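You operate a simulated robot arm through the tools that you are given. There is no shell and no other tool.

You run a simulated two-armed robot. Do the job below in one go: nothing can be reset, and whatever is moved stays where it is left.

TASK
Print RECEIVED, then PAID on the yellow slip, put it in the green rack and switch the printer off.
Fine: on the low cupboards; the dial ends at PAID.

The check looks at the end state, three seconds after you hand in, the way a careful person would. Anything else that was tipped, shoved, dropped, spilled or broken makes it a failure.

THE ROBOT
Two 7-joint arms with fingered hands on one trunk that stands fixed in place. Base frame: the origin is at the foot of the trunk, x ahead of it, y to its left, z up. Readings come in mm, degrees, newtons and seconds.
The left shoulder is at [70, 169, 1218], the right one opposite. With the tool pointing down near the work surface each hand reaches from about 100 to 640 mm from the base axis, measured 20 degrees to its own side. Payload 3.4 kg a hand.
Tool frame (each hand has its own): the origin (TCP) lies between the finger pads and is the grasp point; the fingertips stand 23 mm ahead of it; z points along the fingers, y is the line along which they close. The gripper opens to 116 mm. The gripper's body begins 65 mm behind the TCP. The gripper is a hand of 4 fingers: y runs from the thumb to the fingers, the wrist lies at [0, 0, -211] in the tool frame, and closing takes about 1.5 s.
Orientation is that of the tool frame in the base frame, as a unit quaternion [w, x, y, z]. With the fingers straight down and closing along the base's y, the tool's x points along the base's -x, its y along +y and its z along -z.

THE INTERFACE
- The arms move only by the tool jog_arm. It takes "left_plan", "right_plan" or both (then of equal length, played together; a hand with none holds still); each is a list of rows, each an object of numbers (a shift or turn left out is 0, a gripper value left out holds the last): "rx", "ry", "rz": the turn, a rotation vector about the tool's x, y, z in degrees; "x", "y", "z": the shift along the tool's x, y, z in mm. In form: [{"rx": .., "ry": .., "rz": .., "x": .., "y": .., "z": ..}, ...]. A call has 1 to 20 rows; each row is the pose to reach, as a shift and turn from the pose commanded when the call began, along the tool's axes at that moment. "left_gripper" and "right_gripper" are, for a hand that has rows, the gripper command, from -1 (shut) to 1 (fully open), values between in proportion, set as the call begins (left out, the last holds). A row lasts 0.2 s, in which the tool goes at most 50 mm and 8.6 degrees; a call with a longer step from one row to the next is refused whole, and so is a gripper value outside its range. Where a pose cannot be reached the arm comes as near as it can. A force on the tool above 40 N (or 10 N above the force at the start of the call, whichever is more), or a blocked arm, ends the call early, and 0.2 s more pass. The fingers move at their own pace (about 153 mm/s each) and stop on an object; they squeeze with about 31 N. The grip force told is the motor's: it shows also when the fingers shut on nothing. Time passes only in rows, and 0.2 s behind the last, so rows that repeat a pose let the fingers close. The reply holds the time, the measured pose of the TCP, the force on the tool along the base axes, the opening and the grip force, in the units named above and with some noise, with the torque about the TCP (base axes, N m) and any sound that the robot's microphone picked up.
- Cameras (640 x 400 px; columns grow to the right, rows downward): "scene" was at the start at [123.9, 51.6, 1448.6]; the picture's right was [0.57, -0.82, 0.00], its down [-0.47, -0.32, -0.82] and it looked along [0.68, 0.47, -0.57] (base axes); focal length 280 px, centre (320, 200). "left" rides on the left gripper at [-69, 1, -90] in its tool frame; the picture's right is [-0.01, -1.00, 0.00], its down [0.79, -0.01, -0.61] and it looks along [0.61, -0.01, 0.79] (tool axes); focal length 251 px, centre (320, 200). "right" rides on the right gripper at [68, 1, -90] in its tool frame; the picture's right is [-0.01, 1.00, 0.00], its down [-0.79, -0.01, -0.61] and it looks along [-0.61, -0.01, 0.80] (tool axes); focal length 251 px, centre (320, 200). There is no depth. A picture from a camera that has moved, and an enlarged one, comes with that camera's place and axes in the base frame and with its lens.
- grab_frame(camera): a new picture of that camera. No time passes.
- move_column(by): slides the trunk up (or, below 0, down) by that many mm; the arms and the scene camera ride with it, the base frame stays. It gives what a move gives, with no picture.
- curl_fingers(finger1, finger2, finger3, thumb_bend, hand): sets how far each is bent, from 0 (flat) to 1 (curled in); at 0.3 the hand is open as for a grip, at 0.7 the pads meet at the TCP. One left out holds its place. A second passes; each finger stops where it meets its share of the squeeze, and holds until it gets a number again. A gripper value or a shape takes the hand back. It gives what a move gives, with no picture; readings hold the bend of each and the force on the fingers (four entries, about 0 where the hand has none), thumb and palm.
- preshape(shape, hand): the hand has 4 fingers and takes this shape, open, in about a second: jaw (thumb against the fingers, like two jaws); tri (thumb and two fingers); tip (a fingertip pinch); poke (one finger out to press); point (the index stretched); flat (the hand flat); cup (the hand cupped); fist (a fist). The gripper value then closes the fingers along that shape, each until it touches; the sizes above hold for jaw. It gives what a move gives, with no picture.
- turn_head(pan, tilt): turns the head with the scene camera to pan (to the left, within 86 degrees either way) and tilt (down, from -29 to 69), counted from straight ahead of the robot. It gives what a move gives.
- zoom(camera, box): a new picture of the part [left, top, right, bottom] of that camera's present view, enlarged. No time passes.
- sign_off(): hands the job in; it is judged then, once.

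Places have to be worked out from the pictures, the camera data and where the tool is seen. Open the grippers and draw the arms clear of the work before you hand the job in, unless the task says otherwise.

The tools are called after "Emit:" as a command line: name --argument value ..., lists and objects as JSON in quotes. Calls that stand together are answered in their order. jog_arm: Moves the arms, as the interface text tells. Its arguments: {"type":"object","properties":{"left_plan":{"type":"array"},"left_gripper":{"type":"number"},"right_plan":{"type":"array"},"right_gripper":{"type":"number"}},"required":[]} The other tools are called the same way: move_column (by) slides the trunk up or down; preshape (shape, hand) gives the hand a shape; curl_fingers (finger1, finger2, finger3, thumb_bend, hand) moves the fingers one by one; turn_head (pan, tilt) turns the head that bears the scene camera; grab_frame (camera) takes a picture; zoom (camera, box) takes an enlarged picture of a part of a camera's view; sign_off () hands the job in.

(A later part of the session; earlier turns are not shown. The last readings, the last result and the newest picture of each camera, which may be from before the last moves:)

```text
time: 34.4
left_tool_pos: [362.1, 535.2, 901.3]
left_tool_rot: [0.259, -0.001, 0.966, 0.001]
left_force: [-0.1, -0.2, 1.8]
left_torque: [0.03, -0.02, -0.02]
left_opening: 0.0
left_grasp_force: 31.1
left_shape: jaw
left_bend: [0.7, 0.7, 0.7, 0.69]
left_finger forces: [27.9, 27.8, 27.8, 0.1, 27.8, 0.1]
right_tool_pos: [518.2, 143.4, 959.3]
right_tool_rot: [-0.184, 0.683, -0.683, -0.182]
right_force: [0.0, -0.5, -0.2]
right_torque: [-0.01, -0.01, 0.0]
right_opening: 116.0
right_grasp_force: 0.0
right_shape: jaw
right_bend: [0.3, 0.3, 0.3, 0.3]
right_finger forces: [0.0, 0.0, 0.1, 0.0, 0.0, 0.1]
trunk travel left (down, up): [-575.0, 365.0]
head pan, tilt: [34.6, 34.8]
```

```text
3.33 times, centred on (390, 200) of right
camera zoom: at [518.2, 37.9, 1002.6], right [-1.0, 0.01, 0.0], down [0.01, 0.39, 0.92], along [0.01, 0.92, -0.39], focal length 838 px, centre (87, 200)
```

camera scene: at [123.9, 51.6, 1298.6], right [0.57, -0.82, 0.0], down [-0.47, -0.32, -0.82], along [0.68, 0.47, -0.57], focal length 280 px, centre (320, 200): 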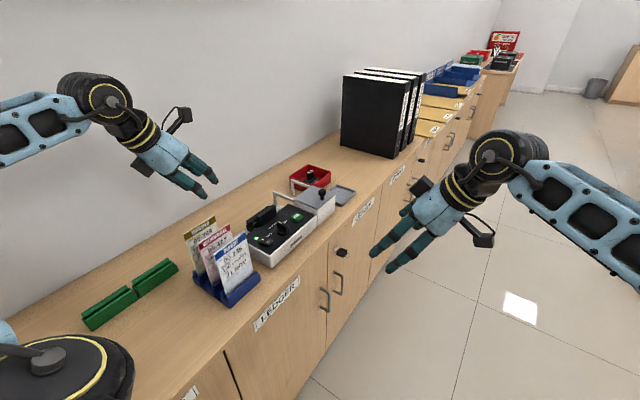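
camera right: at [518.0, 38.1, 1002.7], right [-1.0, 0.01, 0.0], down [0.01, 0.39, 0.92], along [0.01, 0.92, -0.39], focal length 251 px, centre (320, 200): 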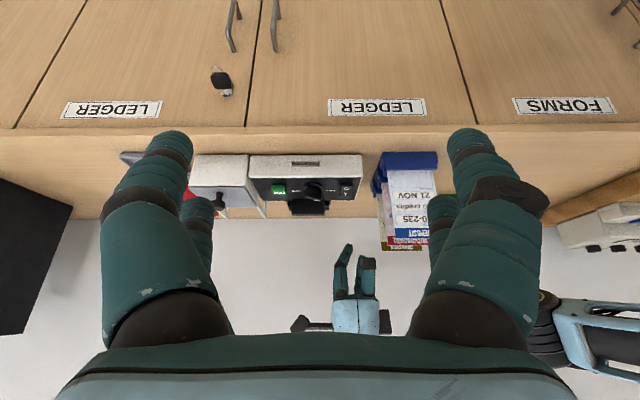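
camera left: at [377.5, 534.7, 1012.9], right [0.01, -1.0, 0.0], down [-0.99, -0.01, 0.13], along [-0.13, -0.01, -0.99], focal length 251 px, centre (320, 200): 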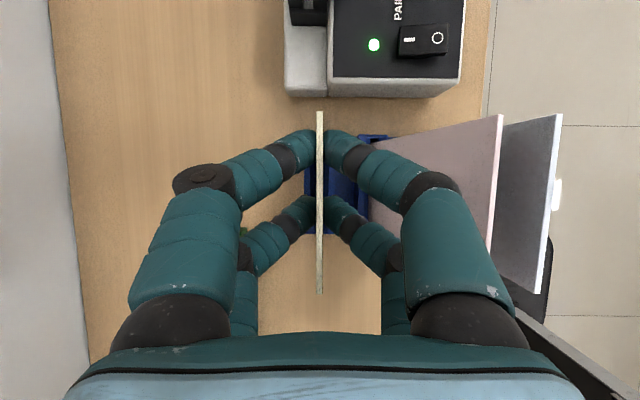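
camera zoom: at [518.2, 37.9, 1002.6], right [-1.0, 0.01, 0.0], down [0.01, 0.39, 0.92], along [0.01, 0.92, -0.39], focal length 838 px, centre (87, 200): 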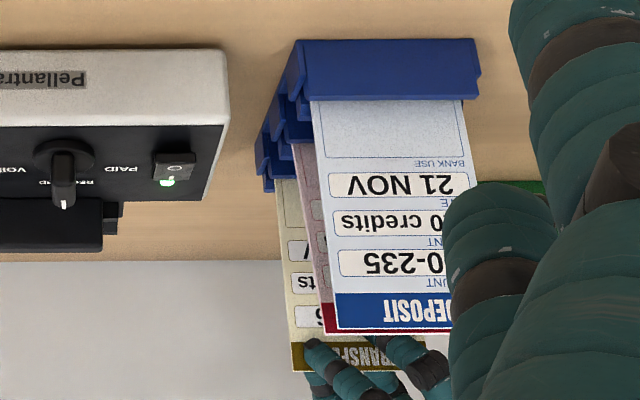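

The yellow slip is firmly held at about 28 N per finger. I'll lift it straight up out of the holder and deal with the leaning pink slip later.

Emit:
jog_arm --left_plan '[{"x": -5, "z": -8.7}, {"x": -10, "z": -17.3}, {"x": -17.5, "z": -30.3}, {"x": -27.5, "z": -47.6}, {"x": -40, "z": -69.3}, {"x": -54, "z": -93.5}, {"x": -54, "z": -93.5}]'

Emit:
grab_frame --camera "left"

Emit:
zoom --camera "scene" --box '[130, 110, 290, 310]'

Emit:
zoom --camera "right" --box '[320, 140, 460, 320]'

```text
time: 36.0
left_tool_pos: [361.6, 534.5, 1010.9]
left_tool_rot: [0.26, -0.001, 0.966, 0.0]
left_force: [0.0, -0.1, 0.0]
left_torque: [0.03, -0.01, 0.0]
left_opening: 0.0
left_grasp_force: 31.2
left_shape: jaw
left_bend: [0.7, 0.7, 0.7, 0.69]
left_finger forces: [27.9, 27.9, 27.7, 0.0, 28.0, 0.0]
right_tool_pos: [518.4, 142.4, 958.0]
right_tool_rot: [0.183, -0.683, 0.683, 0.184]
right_force: [0.0, 0.1, -0.1]
right_torque: [-0.06, -0.02, 0.03]
right_opening: 116.2
right_grasp_force: 0.1
right_shape: jaw
right_bend: [0.3, 0.3, 0.3, 0.3]
right_finger forces: [0.0, 0.0, 0.1, 0.0, 0.1, 0.1]
trunk travel left (down, up): [-575.0, 365.0]
head pan, tilt: [34.6, 34.8]
```

```text
taken
camera left: at [376.5, 534.7, 1122.3], right [0.01, -1.0, 0.01], down [-0.99, -0.01, 0.13], along [-0.13, -0.01, -0.99], focal length 251 px, centre (320, 200)
```

left: 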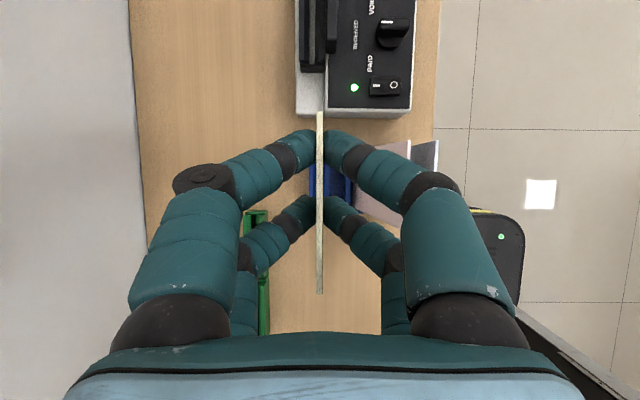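

```text
2.00 times, centred on (210, 210) of scene
camera zoom: at [124.0, 51.8, 1298.6], right [0.57, -0.82, 0.0], down [-0.47, -0.32, -0.82], along [0.68, 0.47, -0.57], focal length 559 px, centre (540, 180)
```

zoom: 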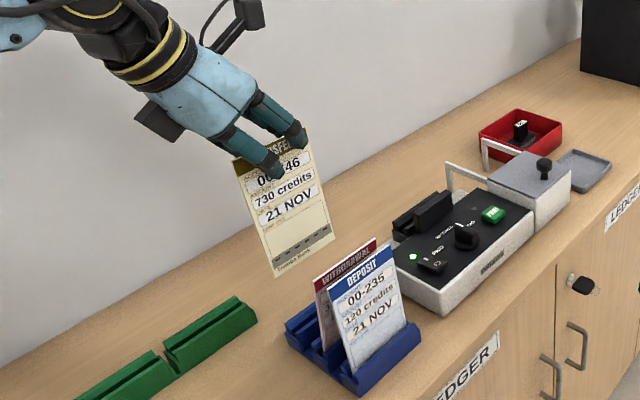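

```text
2.22 times, centred on (390, 230) of right
camera zoom: at [518.2, 38.0, 1002.6], right [-1.0, 0.01, 0.0], down [0.01, 0.39, 0.92], along [0.01, 0.92, -0.39], focal length 559 px, centre (164, 133)
```

zoom: 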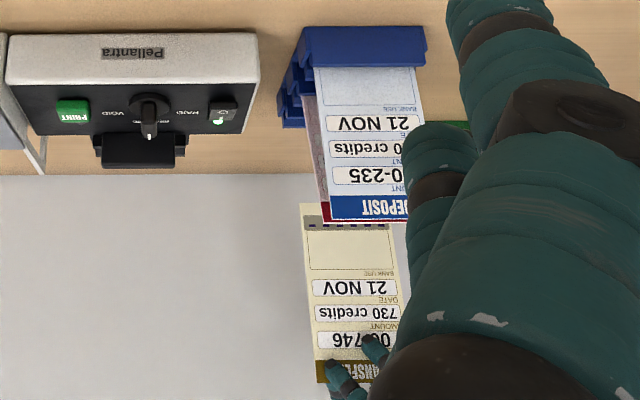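

The slip hangs upright (bottom ≈149 mm below the TCP, spanning x≈TCP−41…+39). I'll carry it level to above the printer slot, well over the head's top at z≈829.

Emit:
jog_arm --left_plan '[{"x": -26.6, "y": 1, "z": 15.3}, {"x": -53.1, "y": 2, "z": 30.7}, {"x": -79.7, "y": 3, "z": 46}, {"x": -106.2, "y": 4, "z": 61.3}, {"x": -132.8, "y": 5, "z": 76.7}, {"x": -159.3, "y": 6, "z": 92}, {"x": -159.3, "y": 6, "z": 92}, {"x": -159.3, "y": 6, "z": 92}]'

Emit:
grab_frame --camera "left"

Emit:
zoom --camera "left" --box '[260, 110, 380, 210]'

Emit:
zoom --camera "right" --box '[240, 150, 380, 330]'

Emit:
zoom --camera "scene" --box '[200, 90, 360, 270]'

```text
time: 37.8
left_tool_pos: [545.4, 540.4, 1009.1]
left_tool_rot: [0.26, -0.001, 0.966, 0.001]
left_force: [0.7, 0.4, 1.0]
left_torque: [0.03, 0.0, 0.01]
left_opening: 0.0
left_grasp_force: 31.1
left_shape: jaw
left_bend: [0.7, 0.7, 0.7, 0.69]
left_finger forces: [27.7, 27.7, 27.8, 0.0, 27.9, 0.1]
right_tool_pos: [518.3, 142.4, 958.7]
right_tool_rot: [0.183, -0.683, 0.684, 0.183]
right_force: [-0.2, -0.1, 0.1]
right_torque: [-0.02, -0.04, 0.02]
right_opening: 115.9
right_grasp_force: 0.0
right_shape: jaw
right_bend: [0.3, 0.3, 0.3, 0.3]
right_finger forces: [0.1, 0.1, 0.1, 0.1, 0.0, 0.0]
trunk travel left (down, up): [-575.0, 365.0]
head pan, tilt: [34.6, 34.8]
```

```text
taken
camera left: at [560.1, 539.7, 1121.3], right [0.01, -1.0, 0.0], down [-0.99, -0.01, 0.13], along [-0.13, -0.01, -0.99], focal length 251 px, centre (320, 200)
```

left: 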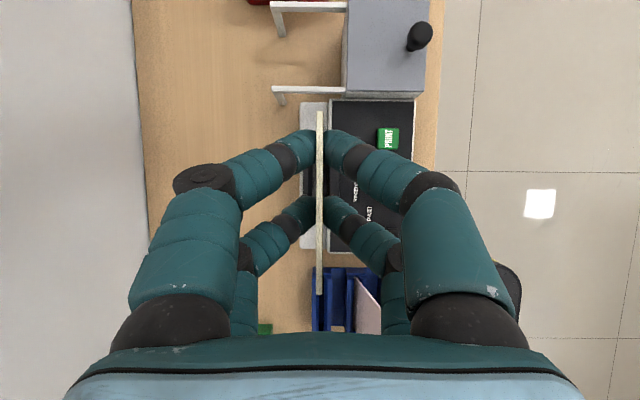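

```text
4.00 times, centred on (320, 160) of left
camera zoom: at [560.1, 539.7, 1121.3], right [0.01, -1.0, 0.0], down [-0.99, -0.01, 0.13], along [-0.13, -0.01, -0.99], focal length 1006 px, centre (320, 360)
```

zoom: 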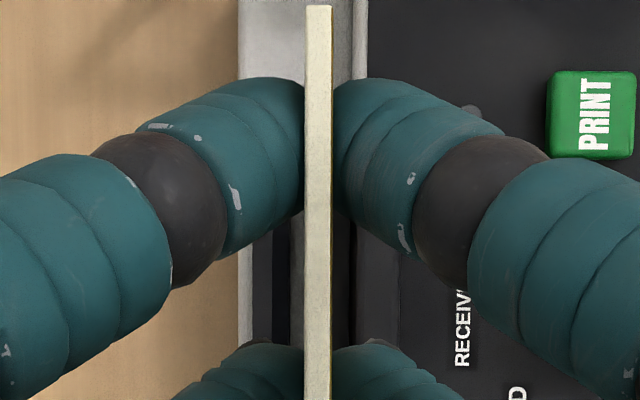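

```text
2.22 times, centred on (310, 240) of right
camera zoom: at [518.4, 37.5, 1002.5], right [-1.0, 0.01, 0.0], down [0.01, 0.38, 0.92], along [0.01, 0.92, -0.38], focal length 559 px, centre (342, 111)
```

zoom: 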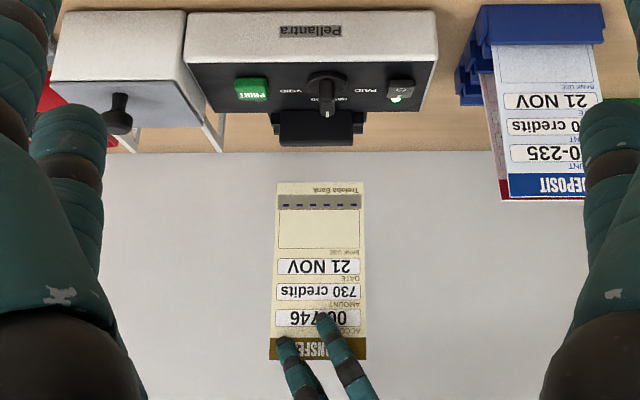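

```text
2.22 times, centred on (280, 180) of scene
camera zoom: at [124.1, 51.1, 1298.6], right [0.57, -0.82, 0.0], down [-0.47, -0.32, -0.82], along [0.68, 0.47, -0.57], focal length 622 px, centre (409, 244)
```

zoom: 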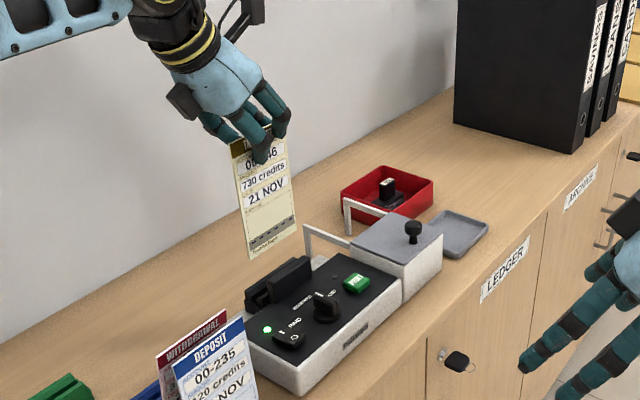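

I'll zoom the side camera tightly on the slip's bottom edge and the slot to compare their x positions.

Emit:
zoom --camera "right" --box '[270, 180, 350, 240]'

Emit:
zoom --camera "left" --box '[290, 150, 350, 200]'

Emit:
zoom --camera "left" --box '[280, 200, 360, 300]'

```text
6.67 times, centred on (310, 210) of right
camera zoom: at [518.4, 37.5, 1002.5], right [-1.0, 0.01, 0.0], down [0.01, 0.38, 0.92], along [0.01, 0.92, -0.38], focal length 1676 px, centre (387, 133)
```

zoom: 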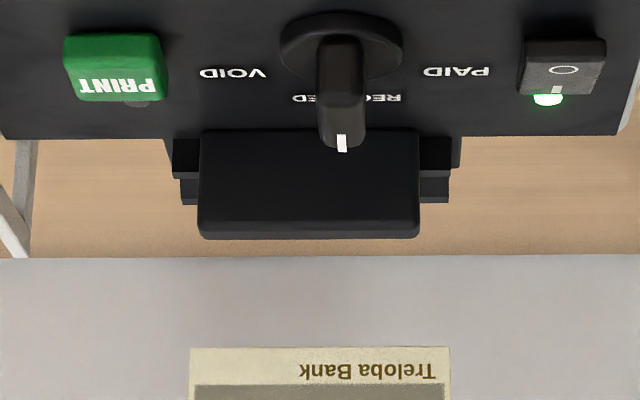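

```text
8.00 times, centred on (320, 175) of left
camera zoom: at [560.1, 539.7, 1121.3], right [0.01, -1.0, 0.0], down [-0.99, -0.01, 0.13], along [-0.13, -0.01, -0.99], focal length 2012 px, centre (320, 400)
```

zoom: 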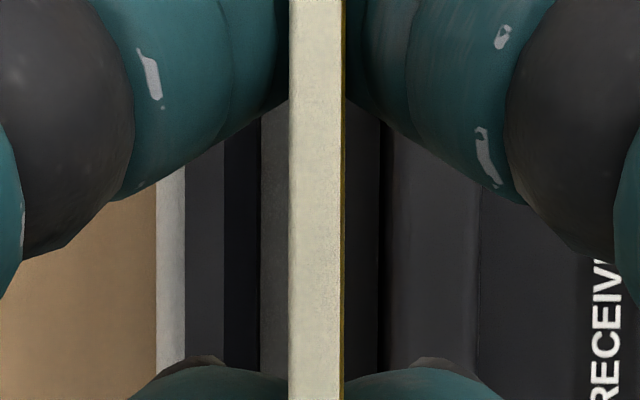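

```text
4.00 times, centred on (320, 250) of left
camera zoom: at [560.1, 539.7, 1121.3], right [0.01, -1.0, 0.0], down [-0.99, -0.01, 0.13], along [-0.13, -0.01, -0.99], focal length 1006 px, centre (320, 0)
```

zoom: 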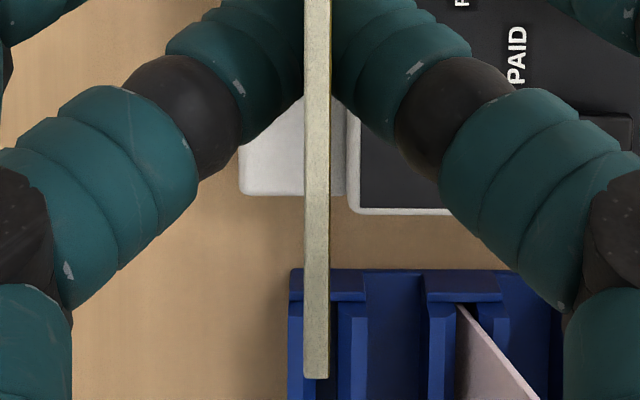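

The x alignment looks good from the side. For the slip's lean in y I want a better reading, so I'll zoom the scene camera on the slip.

Emit:
zoom --camera "scene" --box '[245, 140, 295, 215]'

Emit:
zoom --camera "left" --box '[295, 105, 345, 145]'

Emit:
zoom --camera "left" --box '[295, 260, 345, 300]'

```text
5.33 times, centred on (270, 178) of scene
camera zoom: at [124.1, 51.1, 1298.6], right [0.57, -0.82, 0.0], down [-0.47, -0.32, -0.82], along [0.68, 0.47, -0.57], focal length 1492 px, centre (587, 320)
```

zoom: 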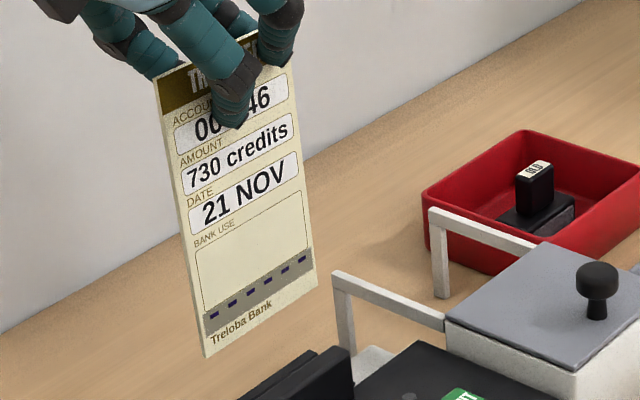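

```text
10.00 times, centred on (320, 125) of left
camera zoom: at [560.1, 539.7, 1121.3], right [0.01, -1.0, 0.0], down [-0.99, -0.01, 0.13], along [-0.13, -0.01, -0.99], focal length 2514 px, centre (320, 950)
```

zoom: 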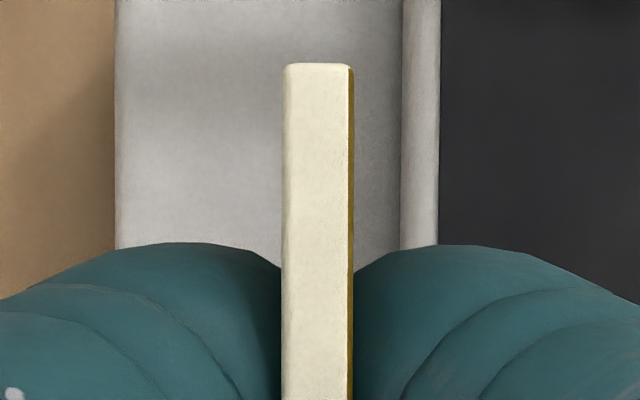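

```text
10.00 times, centred on (320, 280) of left
camera zoom: at [560.1, 539.7, 1121.3], right [0.01, -1.0, 0.0], down [-0.99, -0.01, 0.13], along [-0.13, -0.01, -0.99], focal length 2514 px, centre (320, -600)
```

zoom: 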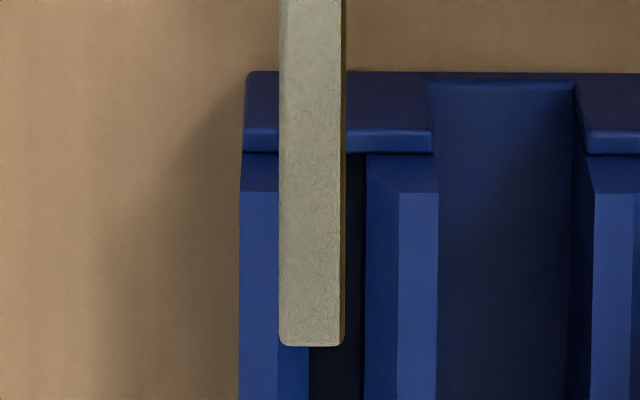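

The slip hangs vertical to within about 1 mm. By my measurements it needs about +3 mm in y and +2.5 mm in x; I'll zoom on the rail ends to refine x.

Emit:
zoom --camera "right" --box '[286, 192, 336, 217]'

Emit:
zoom --camera "right" --box '[286, 215, 336, 240]'

```text
12.80 times, centred on (311, 204) of right
camera zoom: at [518.4, 37.5, 1002.5], right [-1.0, 0.01, 0.0], down [0.01, 0.38, 0.92], along [0.01, 0.92, -0.38], focal length 3218 px, centre (435, 142)
```

zoom: 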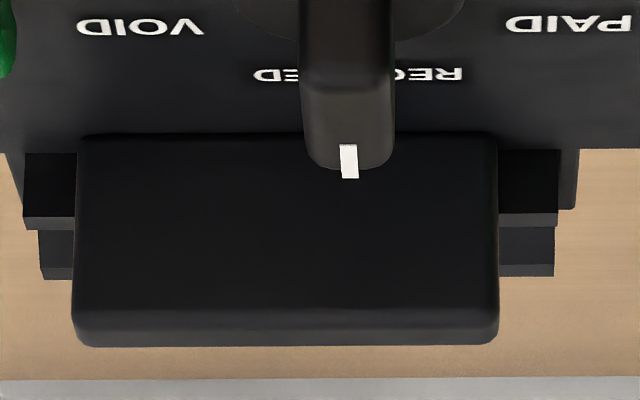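

```text
12.80 times, centred on (311, 228) of right
camera zoom: at [518.4, 37.5, 1002.5], right [-1.0, 0.01, 0.0], down [0.01, 0.38, 0.92], along [0.01, 0.92, -0.38], focal length 3218 px, centre (435, -152)
```

zoom: 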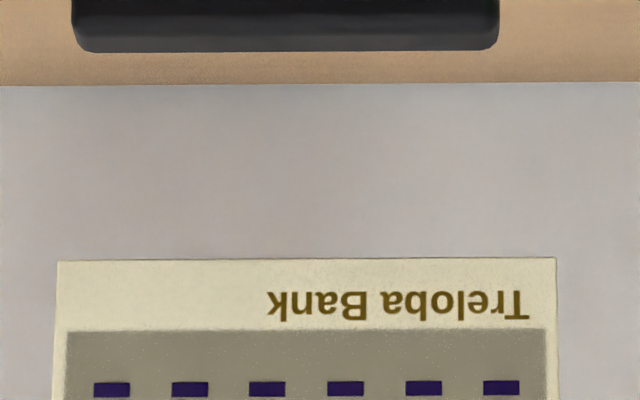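

The slot centre is 2.5 mm further in +x than the slip centre. I'll apply the x and y corrections and lower the slip by 25 mm, so its bottom is just above the head top.

Emit:
jog_arm --left_plan '[{"x": -2.2, "y": 3.2, "z": 1.3}, {"x": 4, "y": 3.2, "z": 12}, {"x": 10.3, "y": 3.2, "z": 22.9}, {"x": 10.3, "y": 3.2, "z": 22.9}]'

Emit:
zoom --camera "right" --box '[282, 192, 342, 232]'

Emit:
zoom --camera "left" --box '[290, 150, 350, 200]'

Emit:
zoom --camera "scene" --box '[240, 150, 310, 230]'

```text
time: 38.8
left_tool_pos: [546.8, 543.3, 983.1]
left_tool_rot: [0.259, 0.0, 0.966, 0.0]
left_force: [-0.6, 0.3, 0.3]
left_torque: [-0.01, -0.03, -0.01]
left_opening: 0.1
left_grasp_force: 30.9
left_shape: jaw
left_bend: [0.7, 0.7, 0.7, 0.69]
left_finger forces: [27.7, 27.8, 27.8, 0.0, 28.0, 0.0]
right_tool_pos: [518.7, 143.7, 959.1]
right_tool_rot: [-0.183, 0.683, -0.683, -0.183]
right_force: [-0.3, -0.5, 0.2]
right_torque: [0.01, -0.03, 0.02]
right_opening: 116.1
right_grasp_force: 0.1
right_shape: jaw
right_bend: [0.3, 0.3, 0.3, 0.3]
right_finger forces: [0.0, 0.1, 0.0, 0.1, 0.0, 0.0]
trunk travel left (down, up): [-575.0, 365.0]
head pan, tilt: [34.6, 34.8]
```

```text
10.00 times, centred on (312, 212) of right
camera zoom: at [518.2, 37.8, 1002.6], right [-1.0, 0.01, 0.0], down [0.01, 0.39, 0.92], along [0.01, 0.92, -0.39], focal length 2514 px, centre (400, 80)
```

zoom: 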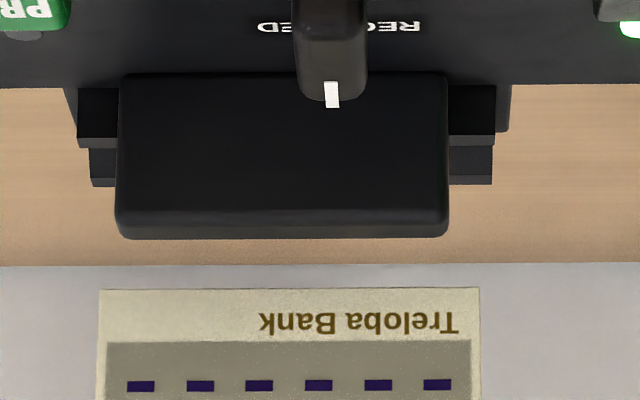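

```text
8.00 times, centred on (320, 175) of left
camera zoom: at [562.5, 544.1, 1095.8], right [0.01, -1.0, 0.0], down [-0.99, -0.01, 0.13], along [-0.13, -0.01, -0.99], focal length 2012 px, centre (320, 400)
```

zoom: 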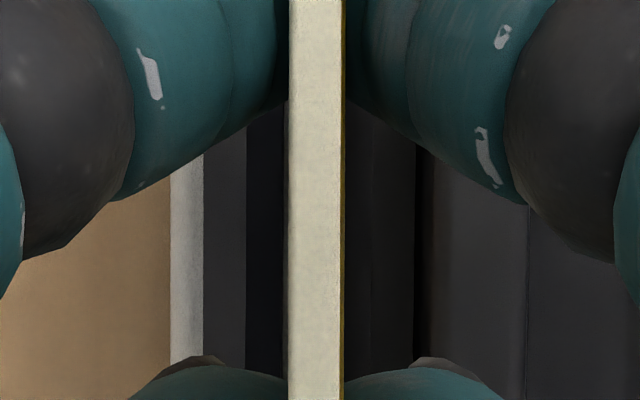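

```text
5.00 times, centred on (275, 190) of scene
camera zoom: at [123.9, 51.4, 1298.6], right [0.57, -0.82, 0.0], down [-0.47, -0.32, -0.82], along [0.68, 0.47, -0.57], focal length 1398 px, centre (545, 250)
```

zoom: 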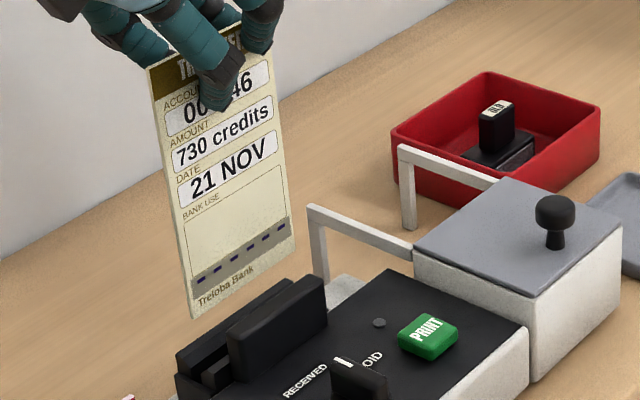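

Both axes now agree to within about 0.5–1 mm. I'll lower the slip into the slot in small steps and check the force.

Emit:
jog_arm --left_plan '[{"x": 3, "z": 5.2}, {"x": 6, "z": 10.4}, {"x": 9, "z": 15.6}, {"x": 12, "z": 20.8}, {"x": 14, "z": 24.2}, {"x": 16, "z": 27.7}, {"x": 18, "z": 31.2}, {"x": 18, "z": 31.2}]'

Emit:
zoom --camera "right" --box '[270, 180, 350, 240]'

Emit:
zoom --camera "left" --box '[290, 150, 350, 200]'

Emit:
zoom --camera "scene" --box '[230, 150, 310, 230]'

```text
time: 40.5
left_tool_pos: [547.5, 544.4, 948.5]
left_tool_rot: [0.259, -0.001, 0.966, 0.0]
left_force: [0.5, -1.0, 0.2]
left_torque: [-0.02, 0.0, 0.0]
left_opening: 0.0
left_grasp_force: 31.4
left_shape: jaw
left_bend: [0.7, 0.7, 0.7, 0.69]
left_finger forces: [27.7, 27.7, 27.8, 0.0, 27.8, 0.0]
right_tool_pos: [519.2, 143.6, 959.5]
right_tool_rot: [-0.182, 0.683, -0.683, -0.183]
right_force: [-0.4, 1.0, -0.1]
right_torque: [-0.01, -0.02, -0.01]
right_opening: 115.5
right_grasp_force: 0.0
right_shape: jaw
right_bend: [0.3, 0.3, 0.3, 0.3]
right_finger forces: [0.0, 0.0, 0.0, 0.0, 0.1, 0.0]
trunk travel left (down, up): [-575.0, 365.0]
head pan, tilt: [34.6, 34.8]
```

```text
6.67 times, centred on (310, 210) of right
camera zoom: at [518.2, 37.9, 1002.6], right [-1.0, 0.01, 0.0], down [0.01, 0.39, 0.92], along [0.01, 0.92, -0.39], focal length 1676 px, centre (387, 133)
```

zoom: 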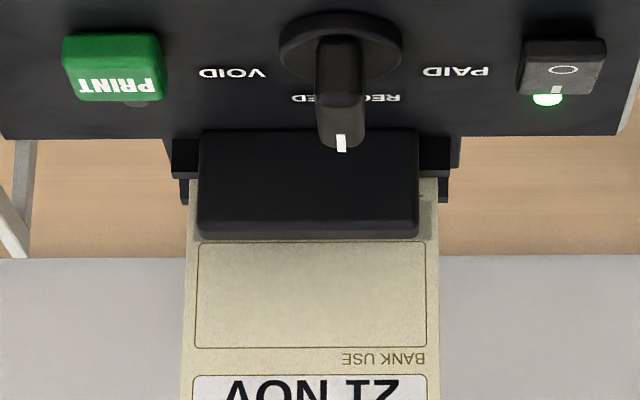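

```text
8.00 times, centred on (320, 175) of left
camera zoom: at [562.8, 544.0, 1060.5], right [0.01, -1.0, 0.0], down [-0.99, -0.01, 0.13], along [-0.13, -0.01, -0.99], focal length 2012 px, centre (320, 400)
```

zoom: 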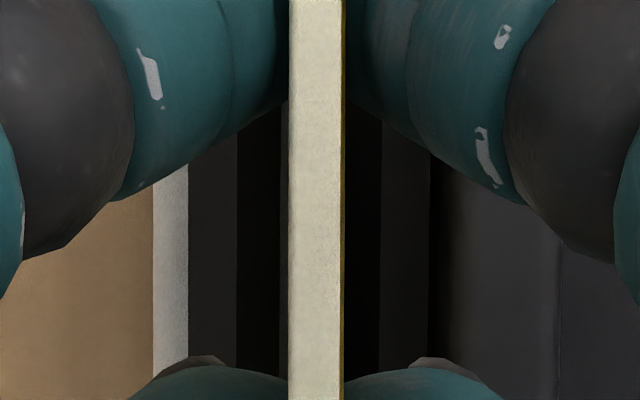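

```text
5.00 times, centred on (270, 190) of scene
camera zoom: at [124.0, 51.6, 1298.6], right [0.57, -0.82, 0.0], down [-0.47, -0.32, -0.82], along [0.68, 0.47, -0.57], focal length 1398 px, centre (570, 250)
```

zoom: 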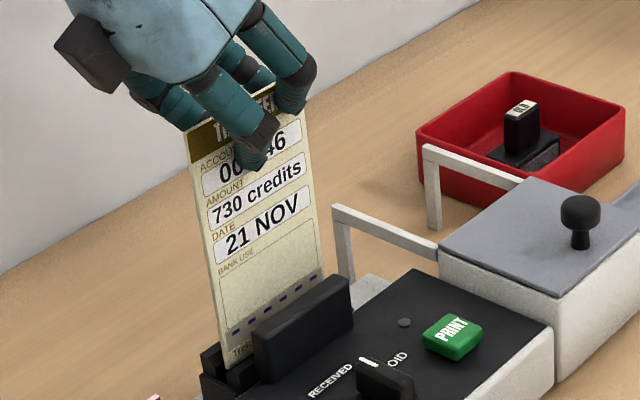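

The slip entered the slot between the rails with no force. I'll keep lowering in 3 mm steps until it seats.

Emit:
jog_arm --left_plan '[{"x": 1.5, "z": 2.6}, {"x": 3, "z": 5.2}, {"x": 4.5, "z": 7.8}, {"x": 6, "z": 10.4}, {"x": 7.5, "z": 13}, {"x": 8.5, "z": 14.7}, {"x": 8.5, "z": 14.7}]'

Emit:
zoom --camera "right" --box '[270, 180, 350, 240]'

Emit:
zoom --camera "scene" --box '[230, 150, 310, 230]'

```text
time: 42.1
left_tool_pos: [546.1, 543.2, 931.8]
left_tool_rot: [0.259, 0.0, 0.966, 0.0]
left_force: [1.0, -1.1, 0.3]
left_torque: [0.0, -0.03, -0.01]
left_opening: 0.1
left_grasp_force: 31.2
left_shape: jaw
left_bend: [0.7, 0.7, 0.7, 0.69]
left_finger forces: [27.7, 27.9, 27.7, 0.0, 27.9, 0.0]
right_tool_pos: [518.8, 144.3, 958.4]
right_tool_rot: [-0.183, 0.683, -0.683, -0.183]
right_force: [-0.2, 0.0, -0.2]
right_torque: [0.02, -0.01, -0.01]
right_opening: 115.9
right_grasp_force: 0.1
right_shape: jaw
right_bend: [0.3, 0.3, 0.3, 0.3]
right_finger forces: [0.1, 0.0, 0.0, 0.0, 0.0, 0.1]
trunk travel left (down, up): [-575.0, 365.0]
head pan, tilt: [34.6, 34.8]
```

```text
6.67 times, centred on (310, 210) of right
camera zoom: at [518.2, 37.9, 1002.6], right [-1.0, 0.01, 0.0], down [0.01, 0.39, 0.92], along [0.01, 0.92, -0.39], focal length 1676 px, centre (387, 133)
```

zoom: 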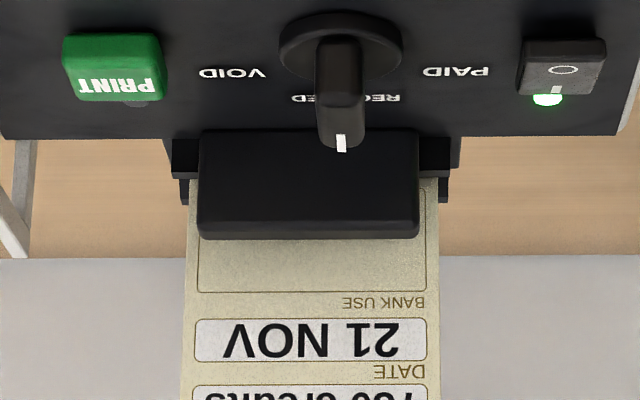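

```text
5.00 times, centred on (270, 190) of scene
camera zoom: at [124.0, 51.6, 1298.6], right [0.57, -0.82, 0.0], down [-0.47, -0.32, -0.82], along [0.68, 0.47, -0.57], focal length 1398 px, centre (570, 250)
```

zoom: 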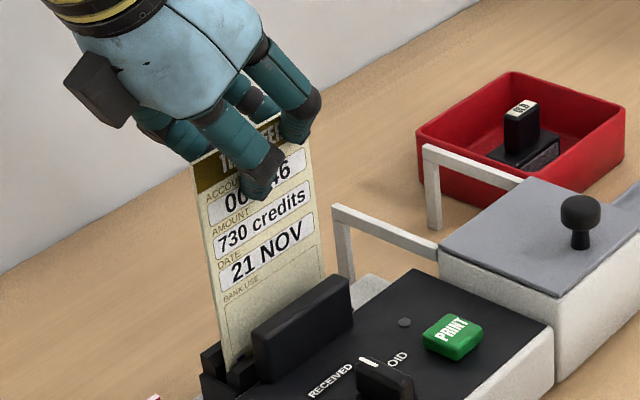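

Still free and aligned. Continuing in 2 mm steps to find the bottom of the slot.

Emit:
jog_arm --left_plan '[{"x": 1, "z": 1.7}, {"x": 2, "z": 3.5}, {"x": 3, "z": 5.2}, {"x": 4, "z": 6.9}, {"x": 4, "z": 6.9}]'

```text
time: 43.4
left_tool_pos: [547.9, 544.3, 925.8]
left_tool_rot: [0.26, -0.001, 0.966, 0.001]
left_force: [1.3, -0.3, 6.9]
left_torque: [0.03, -0.08, -0.02]
left_opening: 0.0
left_grasp_force: 31.0
left_shape: jaw
left_bend: [0.7, 0.7, 0.7, 0.69]
left_finger forces: [28.5, 28.7, 28.3, 0.0, 28.7, 0.0]
right_tool_pos: [518.6, 142.2, 958.8]
right_tool_rot: [0.182, -0.683, 0.683, 0.183]
right_force: [0.1, -0.7, 0.5]
right_torque: [0.0, 0.04, 0.03]
right_opening: 115.7
right_grasp_force: 0.0
right_shape: jaw
right_bend: [0.3, 0.3, 0.3, 0.3]
right_finger forces: [0.0, 0.0, 0.1, 0.0, 0.0, 0.0]
trunk travel left (down, up): [-575.0, 365.0]
head pan, tilt: [34.6, 34.8]
```

A 6.9 N upward force shows the slip is seated on the slot bottom (z≈776). I'll open the fingers moderately to release it.

Emit:
jog_arm --left_plan '[{}, {}, {}, {}, {}]' --left_gripper -0.35

Emit:
grab_frame --camera "left"

Emit:
zoom --camera "right" --box '[240, 150, 380, 330]'

Emit:
zoom --camera "scene" --box '[230, 140, 330, 240]'

```text
time: 44.5
left_tool_pos: [547.5, 543.7, 923.6]
left_tool_rot: [0.259, 0.0, 0.966, 0.0]
left_force: [-0.2, -1.0, 0.6]
left_torque: [-0.02, 0.03, -0.01]
left_opening: 37.1
left_grasp_force: 0.1
left_shape: jaw
left_bend: [0.73, 0.73, 0.73, 0.78]
left_finger forces: [0.1, 0.1, 0.0, 0.1, 0.1, 0.0]
right_tool_pos: [518.6, 143.5, 959.2]
right_tool_rot: [-0.183, 0.683, -0.683, -0.184]
right_force: [-0.3, 0.1, -0.4]
right_torque: [0.0, 0.02, 0.01]
right_opening: 116.2
right_grasp_force: 0.0
right_shape: jaw
right_bend: [0.3, 0.3, 0.3, 0.3]
right_finger forces: [0.0, 0.0, 0.0, 0.0, 0.1, 0.1]
trunk travel left (down, up): [-575.0, 365.0]
head pan, tilt: [34.6, 34.8]
```

```text
taken
camera left: at [562.6, 543.9, 1035.2], right [0.01, -1.0, 0.0], down [-0.99, -0.01, 0.13], along [-0.13, -0.01, -0.99], focal length 251 px, centre (320, 200)
```

left: 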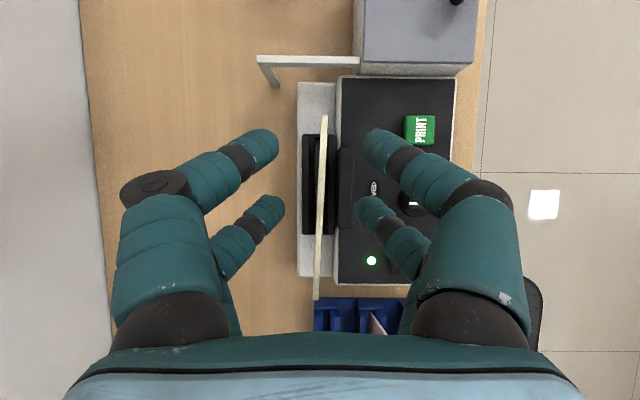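

```text
2.22 times, centred on (310, 240) of right
camera zoom: at [518.2, 37.8, 1002.6], right [-1.0, 0.01, 0.0], down [0.01, 0.39, 0.92], along [0.01, 0.92, -0.39], focal length 559 px, centre (342, 111)
```

zoom: 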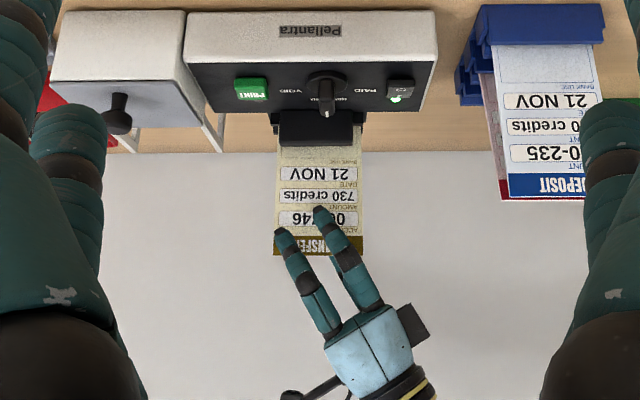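

```text
4.00 times, centred on (280, 190) of scene
camera zoom: at [123.9, 51.5, 1298.6], right [0.57, -0.82, 0.0], down [-0.47, -0.32, -0.82], along [0.68, 0.47, -0.57], focal length 1119 px, centre (480, 240)
```

zoom: 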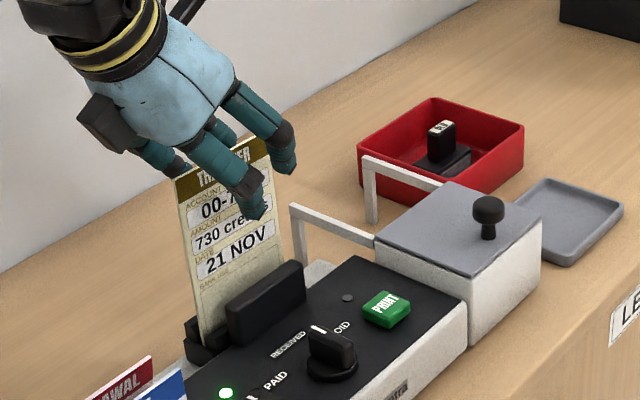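

The slip stands on its own in the slot, essentially upright. I'll withdraw the hand straight up past the slip's top.

Emit:
jog_arm --left_plan '[{"x": -5, "z": -8.7}, {"x": -12.5, "z": -21.7}, {"x": -25, "z": -43.3}, {"x": -40, "z": -69.3}, {"x": -55, "z": -95.3}, {"x": -55, "z": -95.3}]'

Emit:
zoom --camera "right" --box '[240, 150, 380, 330]'

Emit:
grab_frame --camera "left"

```text
time: 46.0
left_tool_pos: [547.4, 544.0, 1035.5]
left_tool_rot: [0.259, -0.001, 0.966, 0.0]
left_force: [0.5, 0.6, -0.5]
left_torque: [-0.01, -0.04, -0.03]
left_opening: 37.1
left_grasp_force: 0.1
left_shape: jaw
left_bend: [0.73, 0.73, 0.73, 0.78]
left_finger forces: [0.0, 0.1, 0.1, 0.0, 0.0, 0.0]
right_tool_pos: [519.2, 142.3, 958.4]
right_tool_rot: [-0.183, 0.683, -0.683, -0.183]
right_force: [0.1, 0.0, -0.4]
right_torque: [-0.02, 0.02, -0.01]
right_opening: 115.6
right_grasp_force: 0.2
right_shape: jaw
right_bend: [0.3, 0.3, 0.3, 0.3]
right_finger forces: [0.1, 0.0, 0.1, 0.0, 0.0, 0.0]
trunk travel left (down, up): [-575.0, 365.0]
head pan, tilt: [34.6, 34.8]
```

```text
2.22 times, centred on (310, 240) of right
camera zoom: at [518.4, 38.2, 1002.5], right [-1.0, 0.01, 0.0], down [0.01, 0.39, 0.92], along [0.01, 0.92, -0.39], focal length 559 px, centre (342, 111)
```

zoom: 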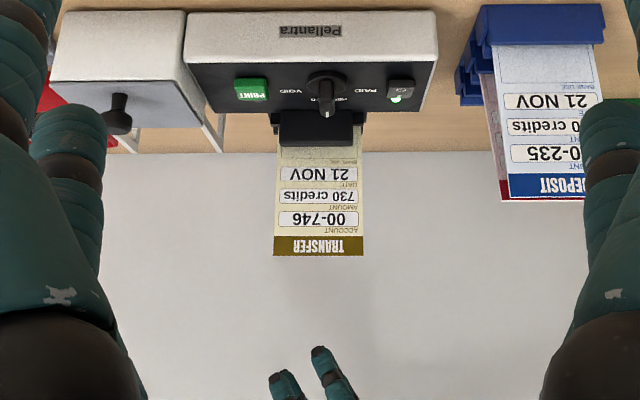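

```text
taken
camera left: at [562.3, 543.5, 1146.8], right [0.01, -1.0, 0.01], down [-0.99, -0.01, 0.13], along [-0.13, -0.01, -0.99], focal length 251 px, centre (320, 200)
```

left: 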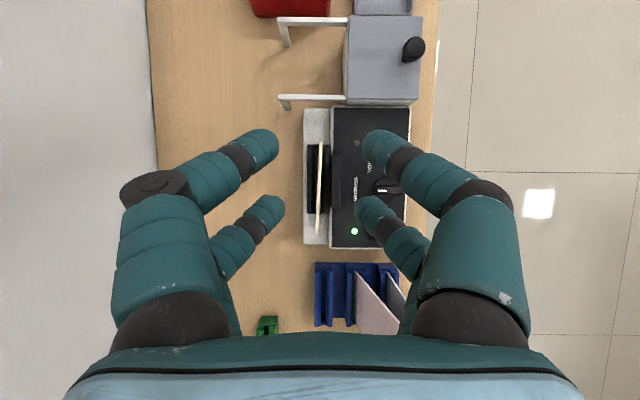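

The slip stays put on its own. I'll move the left hand over toward the PRINT button with a compound tilt that keeps its knuckles away from the slip, and switch to poke there.

Emit:
jog_arm --left_plan '[{"x": -4.4, "y": -23.6, "z": 3, "rx": -3.5, "ry": 3.7, "rz": 1.4}, {"x": -8.8, "y": -47.3, "z": 15, "rx": -7, "ry": 7.4, "rz": 2.9}, {"x": -13.2, "y": -70.9, "z": 33, "rx": -10.4, "ry": 11.2, "rz": 4.3}, {"x": -17.6, "y": -94.5, "z": 50.6, "rx": -13.9, "ry": 14.9, "rz": 5.8}, {"x": -17.6, "y": -94.5, "z": 50.6, "rx": -13.9, "ry": 14.9, "rz": 5.8}]'

Emit:
preshape --shape "poke" --hand "left"

Emit:
grab_frame --camera "left"

Emit:
grab_frame --camera "right"

```text
time: 47.1
left_tool_pos: [586.7, 450.1, 1000.1]
left_tool_rot: [0.131, 0.017, 0.983, 0.129]
left_force: [0.3, 0.5, -0.6]
left_torque: [-0.02, 0.0, -0.01]
left_opening: 37.3
left_grasp_force: 0.1
left_shape: jaw
left_bend: [0.73, 0.73, 0.73, 0.77]
left_finger forces: [0.1, 0.0, 0.0, 0.1, 0.0, 0.0]
right_tool_pos: [517.8, 143.3, 959.3]
right_tool_rot: [-0.183, 0.683, -0.683, -0.183]
right_force: [0.7, 0.3, 0.3]
right_torque: [0.0, 0.01, -0.01]
right_opening: 116.1
right_grasp_force: 0.0
right_shape: jaw
right_bend: [0.3, 0.3, 0.3, 0.3]
right_finger forces: [0.0, 0.0, 0.0, 0.0, 0.0, 0.0]
trunk travel left (down, up): [-575.0, 365.0]
head pan, tilt: [34.6, 34.8]
```

```text
time: 48.0
left_tool_pos: [588.3, 449.1, 1000.6]
left_tool_rot: [0.131, 0.016, 0.983, 0.129]
left_force: [0.4, -0.5, 0.7]
left_torque: [-0.03, -0.01, 0.02]
left_opening: 0.0
left_grasp_force: 0.1
left_shape: poke
left_bend: [1.0, 1.0, 1.0, 0.28]
left_finger forces: [0.0, 0.1, 0.0, 0.1, 0.0, 0.0]
right_tool_pos: [518.9, 143.3, 958.9]
right_tool_rot: [0.184, -0.682, 0.684, 0.183]
right_force: [-0.3, -0.2, 0.2]
right_torque: [0.01, 0.0, 0.01]
right_opening: 116.0
right_grasp_force: 0.1
right_shape: jaw
right_bend: [0.3, 0.3, 0.3, 0.3]
right_finger forces: [0.1, 0.0, 0.0, 0.0, 0.1, 0.0]
trunk travel left (down, up): [-575.0, 365.0]
head pan, tilt: [34.6, 34.8]
```

```text
taken
camera left: at [631.8, 421.8, 1101.0], right [0.01, -0.97, -0.26], down [-0.93, -0.11, 0.36], along [-0.38, 0.23, -0.9], focal length 251 px, centre (320, 200)
```

left: 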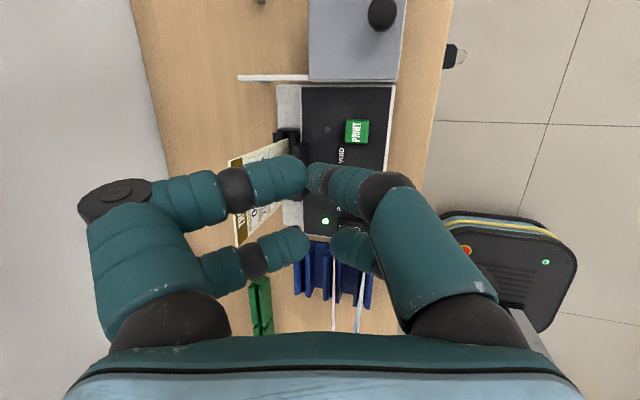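

```text
taken
camera right: at [518.3, 37.9, 1002.5], right [-1.0, 0.01, 0.0], down [0.01, 0.39, 0.92], along [0.01, 0.92, -0.39], focal length 251 px, centre (320, 200)
```

right: 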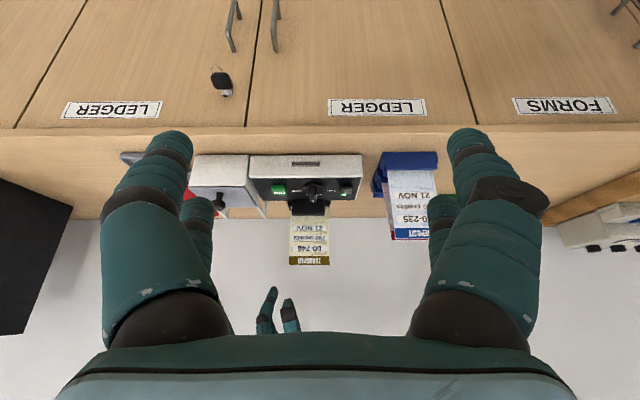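

PRINT is at about (596, 455). I'll lower to 30 mm above it and check the clearance in both views.

Emit:
jog_arm --left_plan '[{"x": 8.4, "y": -8.9, "z": 32.3}, {"x": 16.8, "y": -17.9, "z": 64.5}, {"x": 25.1, "y": -26.8, "z": 96.8}, {"x": 33.5, "y": -35.7, "z": 129}, {"x": 33.5, "y": -35.7, "z": 129}]'

Emit:
zoom --camera "left" --box '[200, 60, 440, 260]'

Emit:
zoom --camera "right" --box '[230, 140, 370, 260]'

Emit:
zoom --camera "scene" --box '[230, 120, 350, 240]'

```text
time: 49.2
left_tool_pos: [588.3, 447.2, 858.7]
left_tool_rot: [0.13, 0.016, 0.983, 0.129]
left_force: [-0.5, 0.1, 0.6]
left_torque: [-0.02, -0.01, -0.02]
left_opening: 0.0
left_grasp_force: 0.1
left_shape: poke
left_bend: [1.0, 1.0, 1.0, 0.28]
left_finger forces: [0.0, 0.0, 0.1, 0.0, 0.0, 0.0]
right_tool_pos: [518.9, 142.4, 959.0]
right_tool_rot: [-0.183, 0.683, -0.683, -0.184]
right_force: [-0.4, 0.1, 0.4]
right_torque: [0.01, -0.01, 0.0]
right_opening: 116.1
right_grasp_force: 0.0
right_shape: jaw
right_bend: [0.3, 0.3, 0.3, 0.3]
right_finger forces: [0.0, 0.0, 0.0, 0.1, 0.1, 0.1]
trunk travel left (down, up): [-575.0, 365.0]
head pan, tilt: [34.6, 34.8]
```

```text
2.00 times, centred on (320, 160) of left
camera zoom: at [632.9, 420.1, 961.0], right [0.01, -0.97, -0.26], down [-0.93, -0.11, 0.36], along [-0.38, 0.23, -0.9], focal length 503 px, centre (320, 280)
```

zoom: 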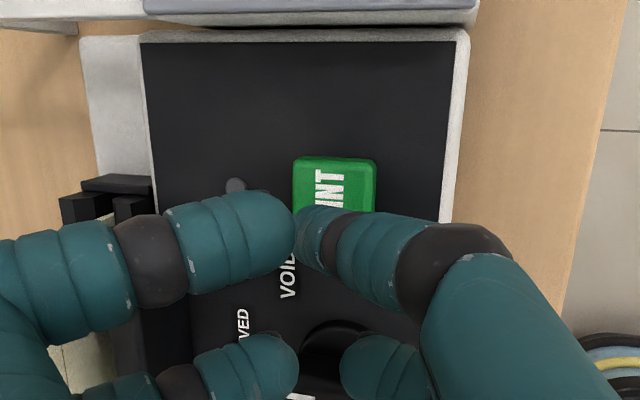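

```text
3.33 times, centred on (300, 200) of right
camera zoom: at [517.9, 37.7, 1002.8], right [-1.0, 0.01, 0.0], down [0.01, 0.38, 0.92], along [0.01, 0.92, -0.38], focal length 838 px, centre (387, 200)
```

zoom: 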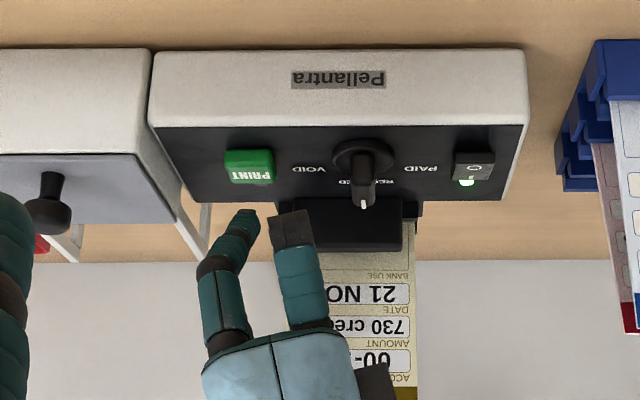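

```text
3.33 times, centred on (290, 180) of scene
camera zoom: at [123.5, 51.3, 1298.7], right [0.57, -0.82, 0.0], down [-0.47, -0.32, -0.82], along [0.68, 0.47, -0.57], focal length 932 px, centre (420, 267)
```

zoom: 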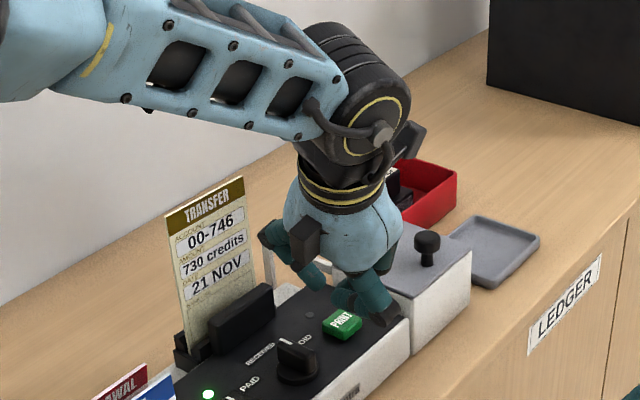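

Clearances look fine: the tip is over the button and the low knuckle is in front of the printer. I'll press down slowly.

Emit:
jog_arm --left_plan '[{"x": 2.5, "y": -2.6, "z": 9.3}, {"x": 5, "y": -5.2, "z": 18.7}, {"x": 6.3, "y": -6.5, "z": 23.3}, {"x": 7, "y": -7.3, "z": 26.1}, {"x": 7.5, "y": -7.8, "z": 28}, {"x": 8, "y": -8.3, "z": 29.9}, {"x": 8, "y": -8.3, "z": 29.9}]'

Emit:
zoom --camera "right" --box '[230, 140, 370, 260]'

Emit:
zoom --camera "left" --box '[200, 60, 440, 260]'

```text
time: 50.9
left_tool_pos: [588.7, 447.3, 830.2]
left_tool_rot: [0.132, 0.017, 0.982, 0.13]
left_force: [1.3, -0.7, 11.5]
left_torque: [0.03, -0.14, 0.0]
left_opening: 0.0
left_grasp_force: 0.1
left_shape: poke
left_bend: [1.0, 1.0, 1.0, 0.28]
left_finger forces: [0.0, 0.0, 0.1, 0.2, 11.9, 0.0]
right_tool_pos: [517.6, 141.7, 959.3]
right_tool_rot: [-0.184, 0.683, -0.683, -0.183]
right_force: [0.1, 0.0, 0.0]
right_torque: [0.01, 0.03, 0.02]
right_opening: 116.0
right_grasp_force: 0.1
right_shape: jaw
right_bend: [0.3, 0.3, 0.3, 0.3]
right_finger forces: [0.0, 0.0, 0.0, 0.0, 0.0, 0.0]
trunk travel left (down, up): [-575.0, 365.0]
head pan, tilt: [34.6, 34.8]
heard: click
```

```text
3.33 times, centred on (300, 200) of right
camera zoom: at [517.0, 36.5, 1003.5], right [-1.0, 0.01, 0.0], down [0.01, 0.38, 0.92], along [0.01, 0.92, -0.38], focal length 838 px, centre (387, 200)
```

zoom: 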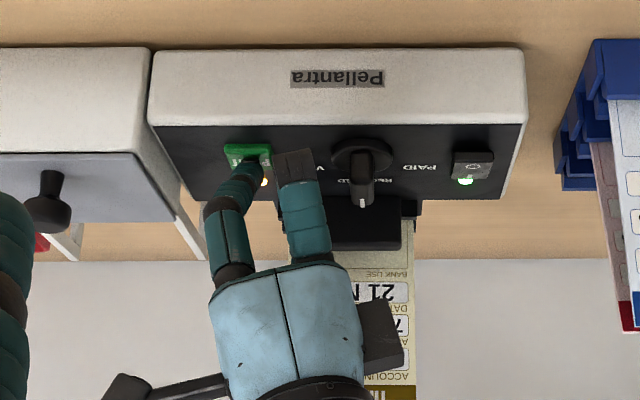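

```text
2.00 times, centred on (320, 160) of left
camera zoom: at [631.8, 420.5, 931.2], right [0.01, -0.97, -0.26], down [-0.93, -0.11, 0.36], along [-0.38, 0.24, -0.9], focal length 503 px, centre (320, 280)
```

zoom: 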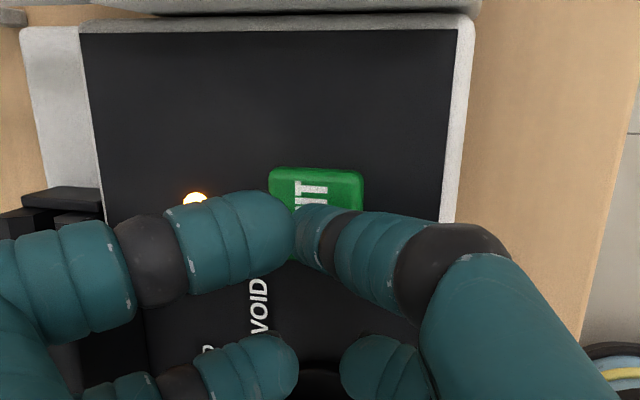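

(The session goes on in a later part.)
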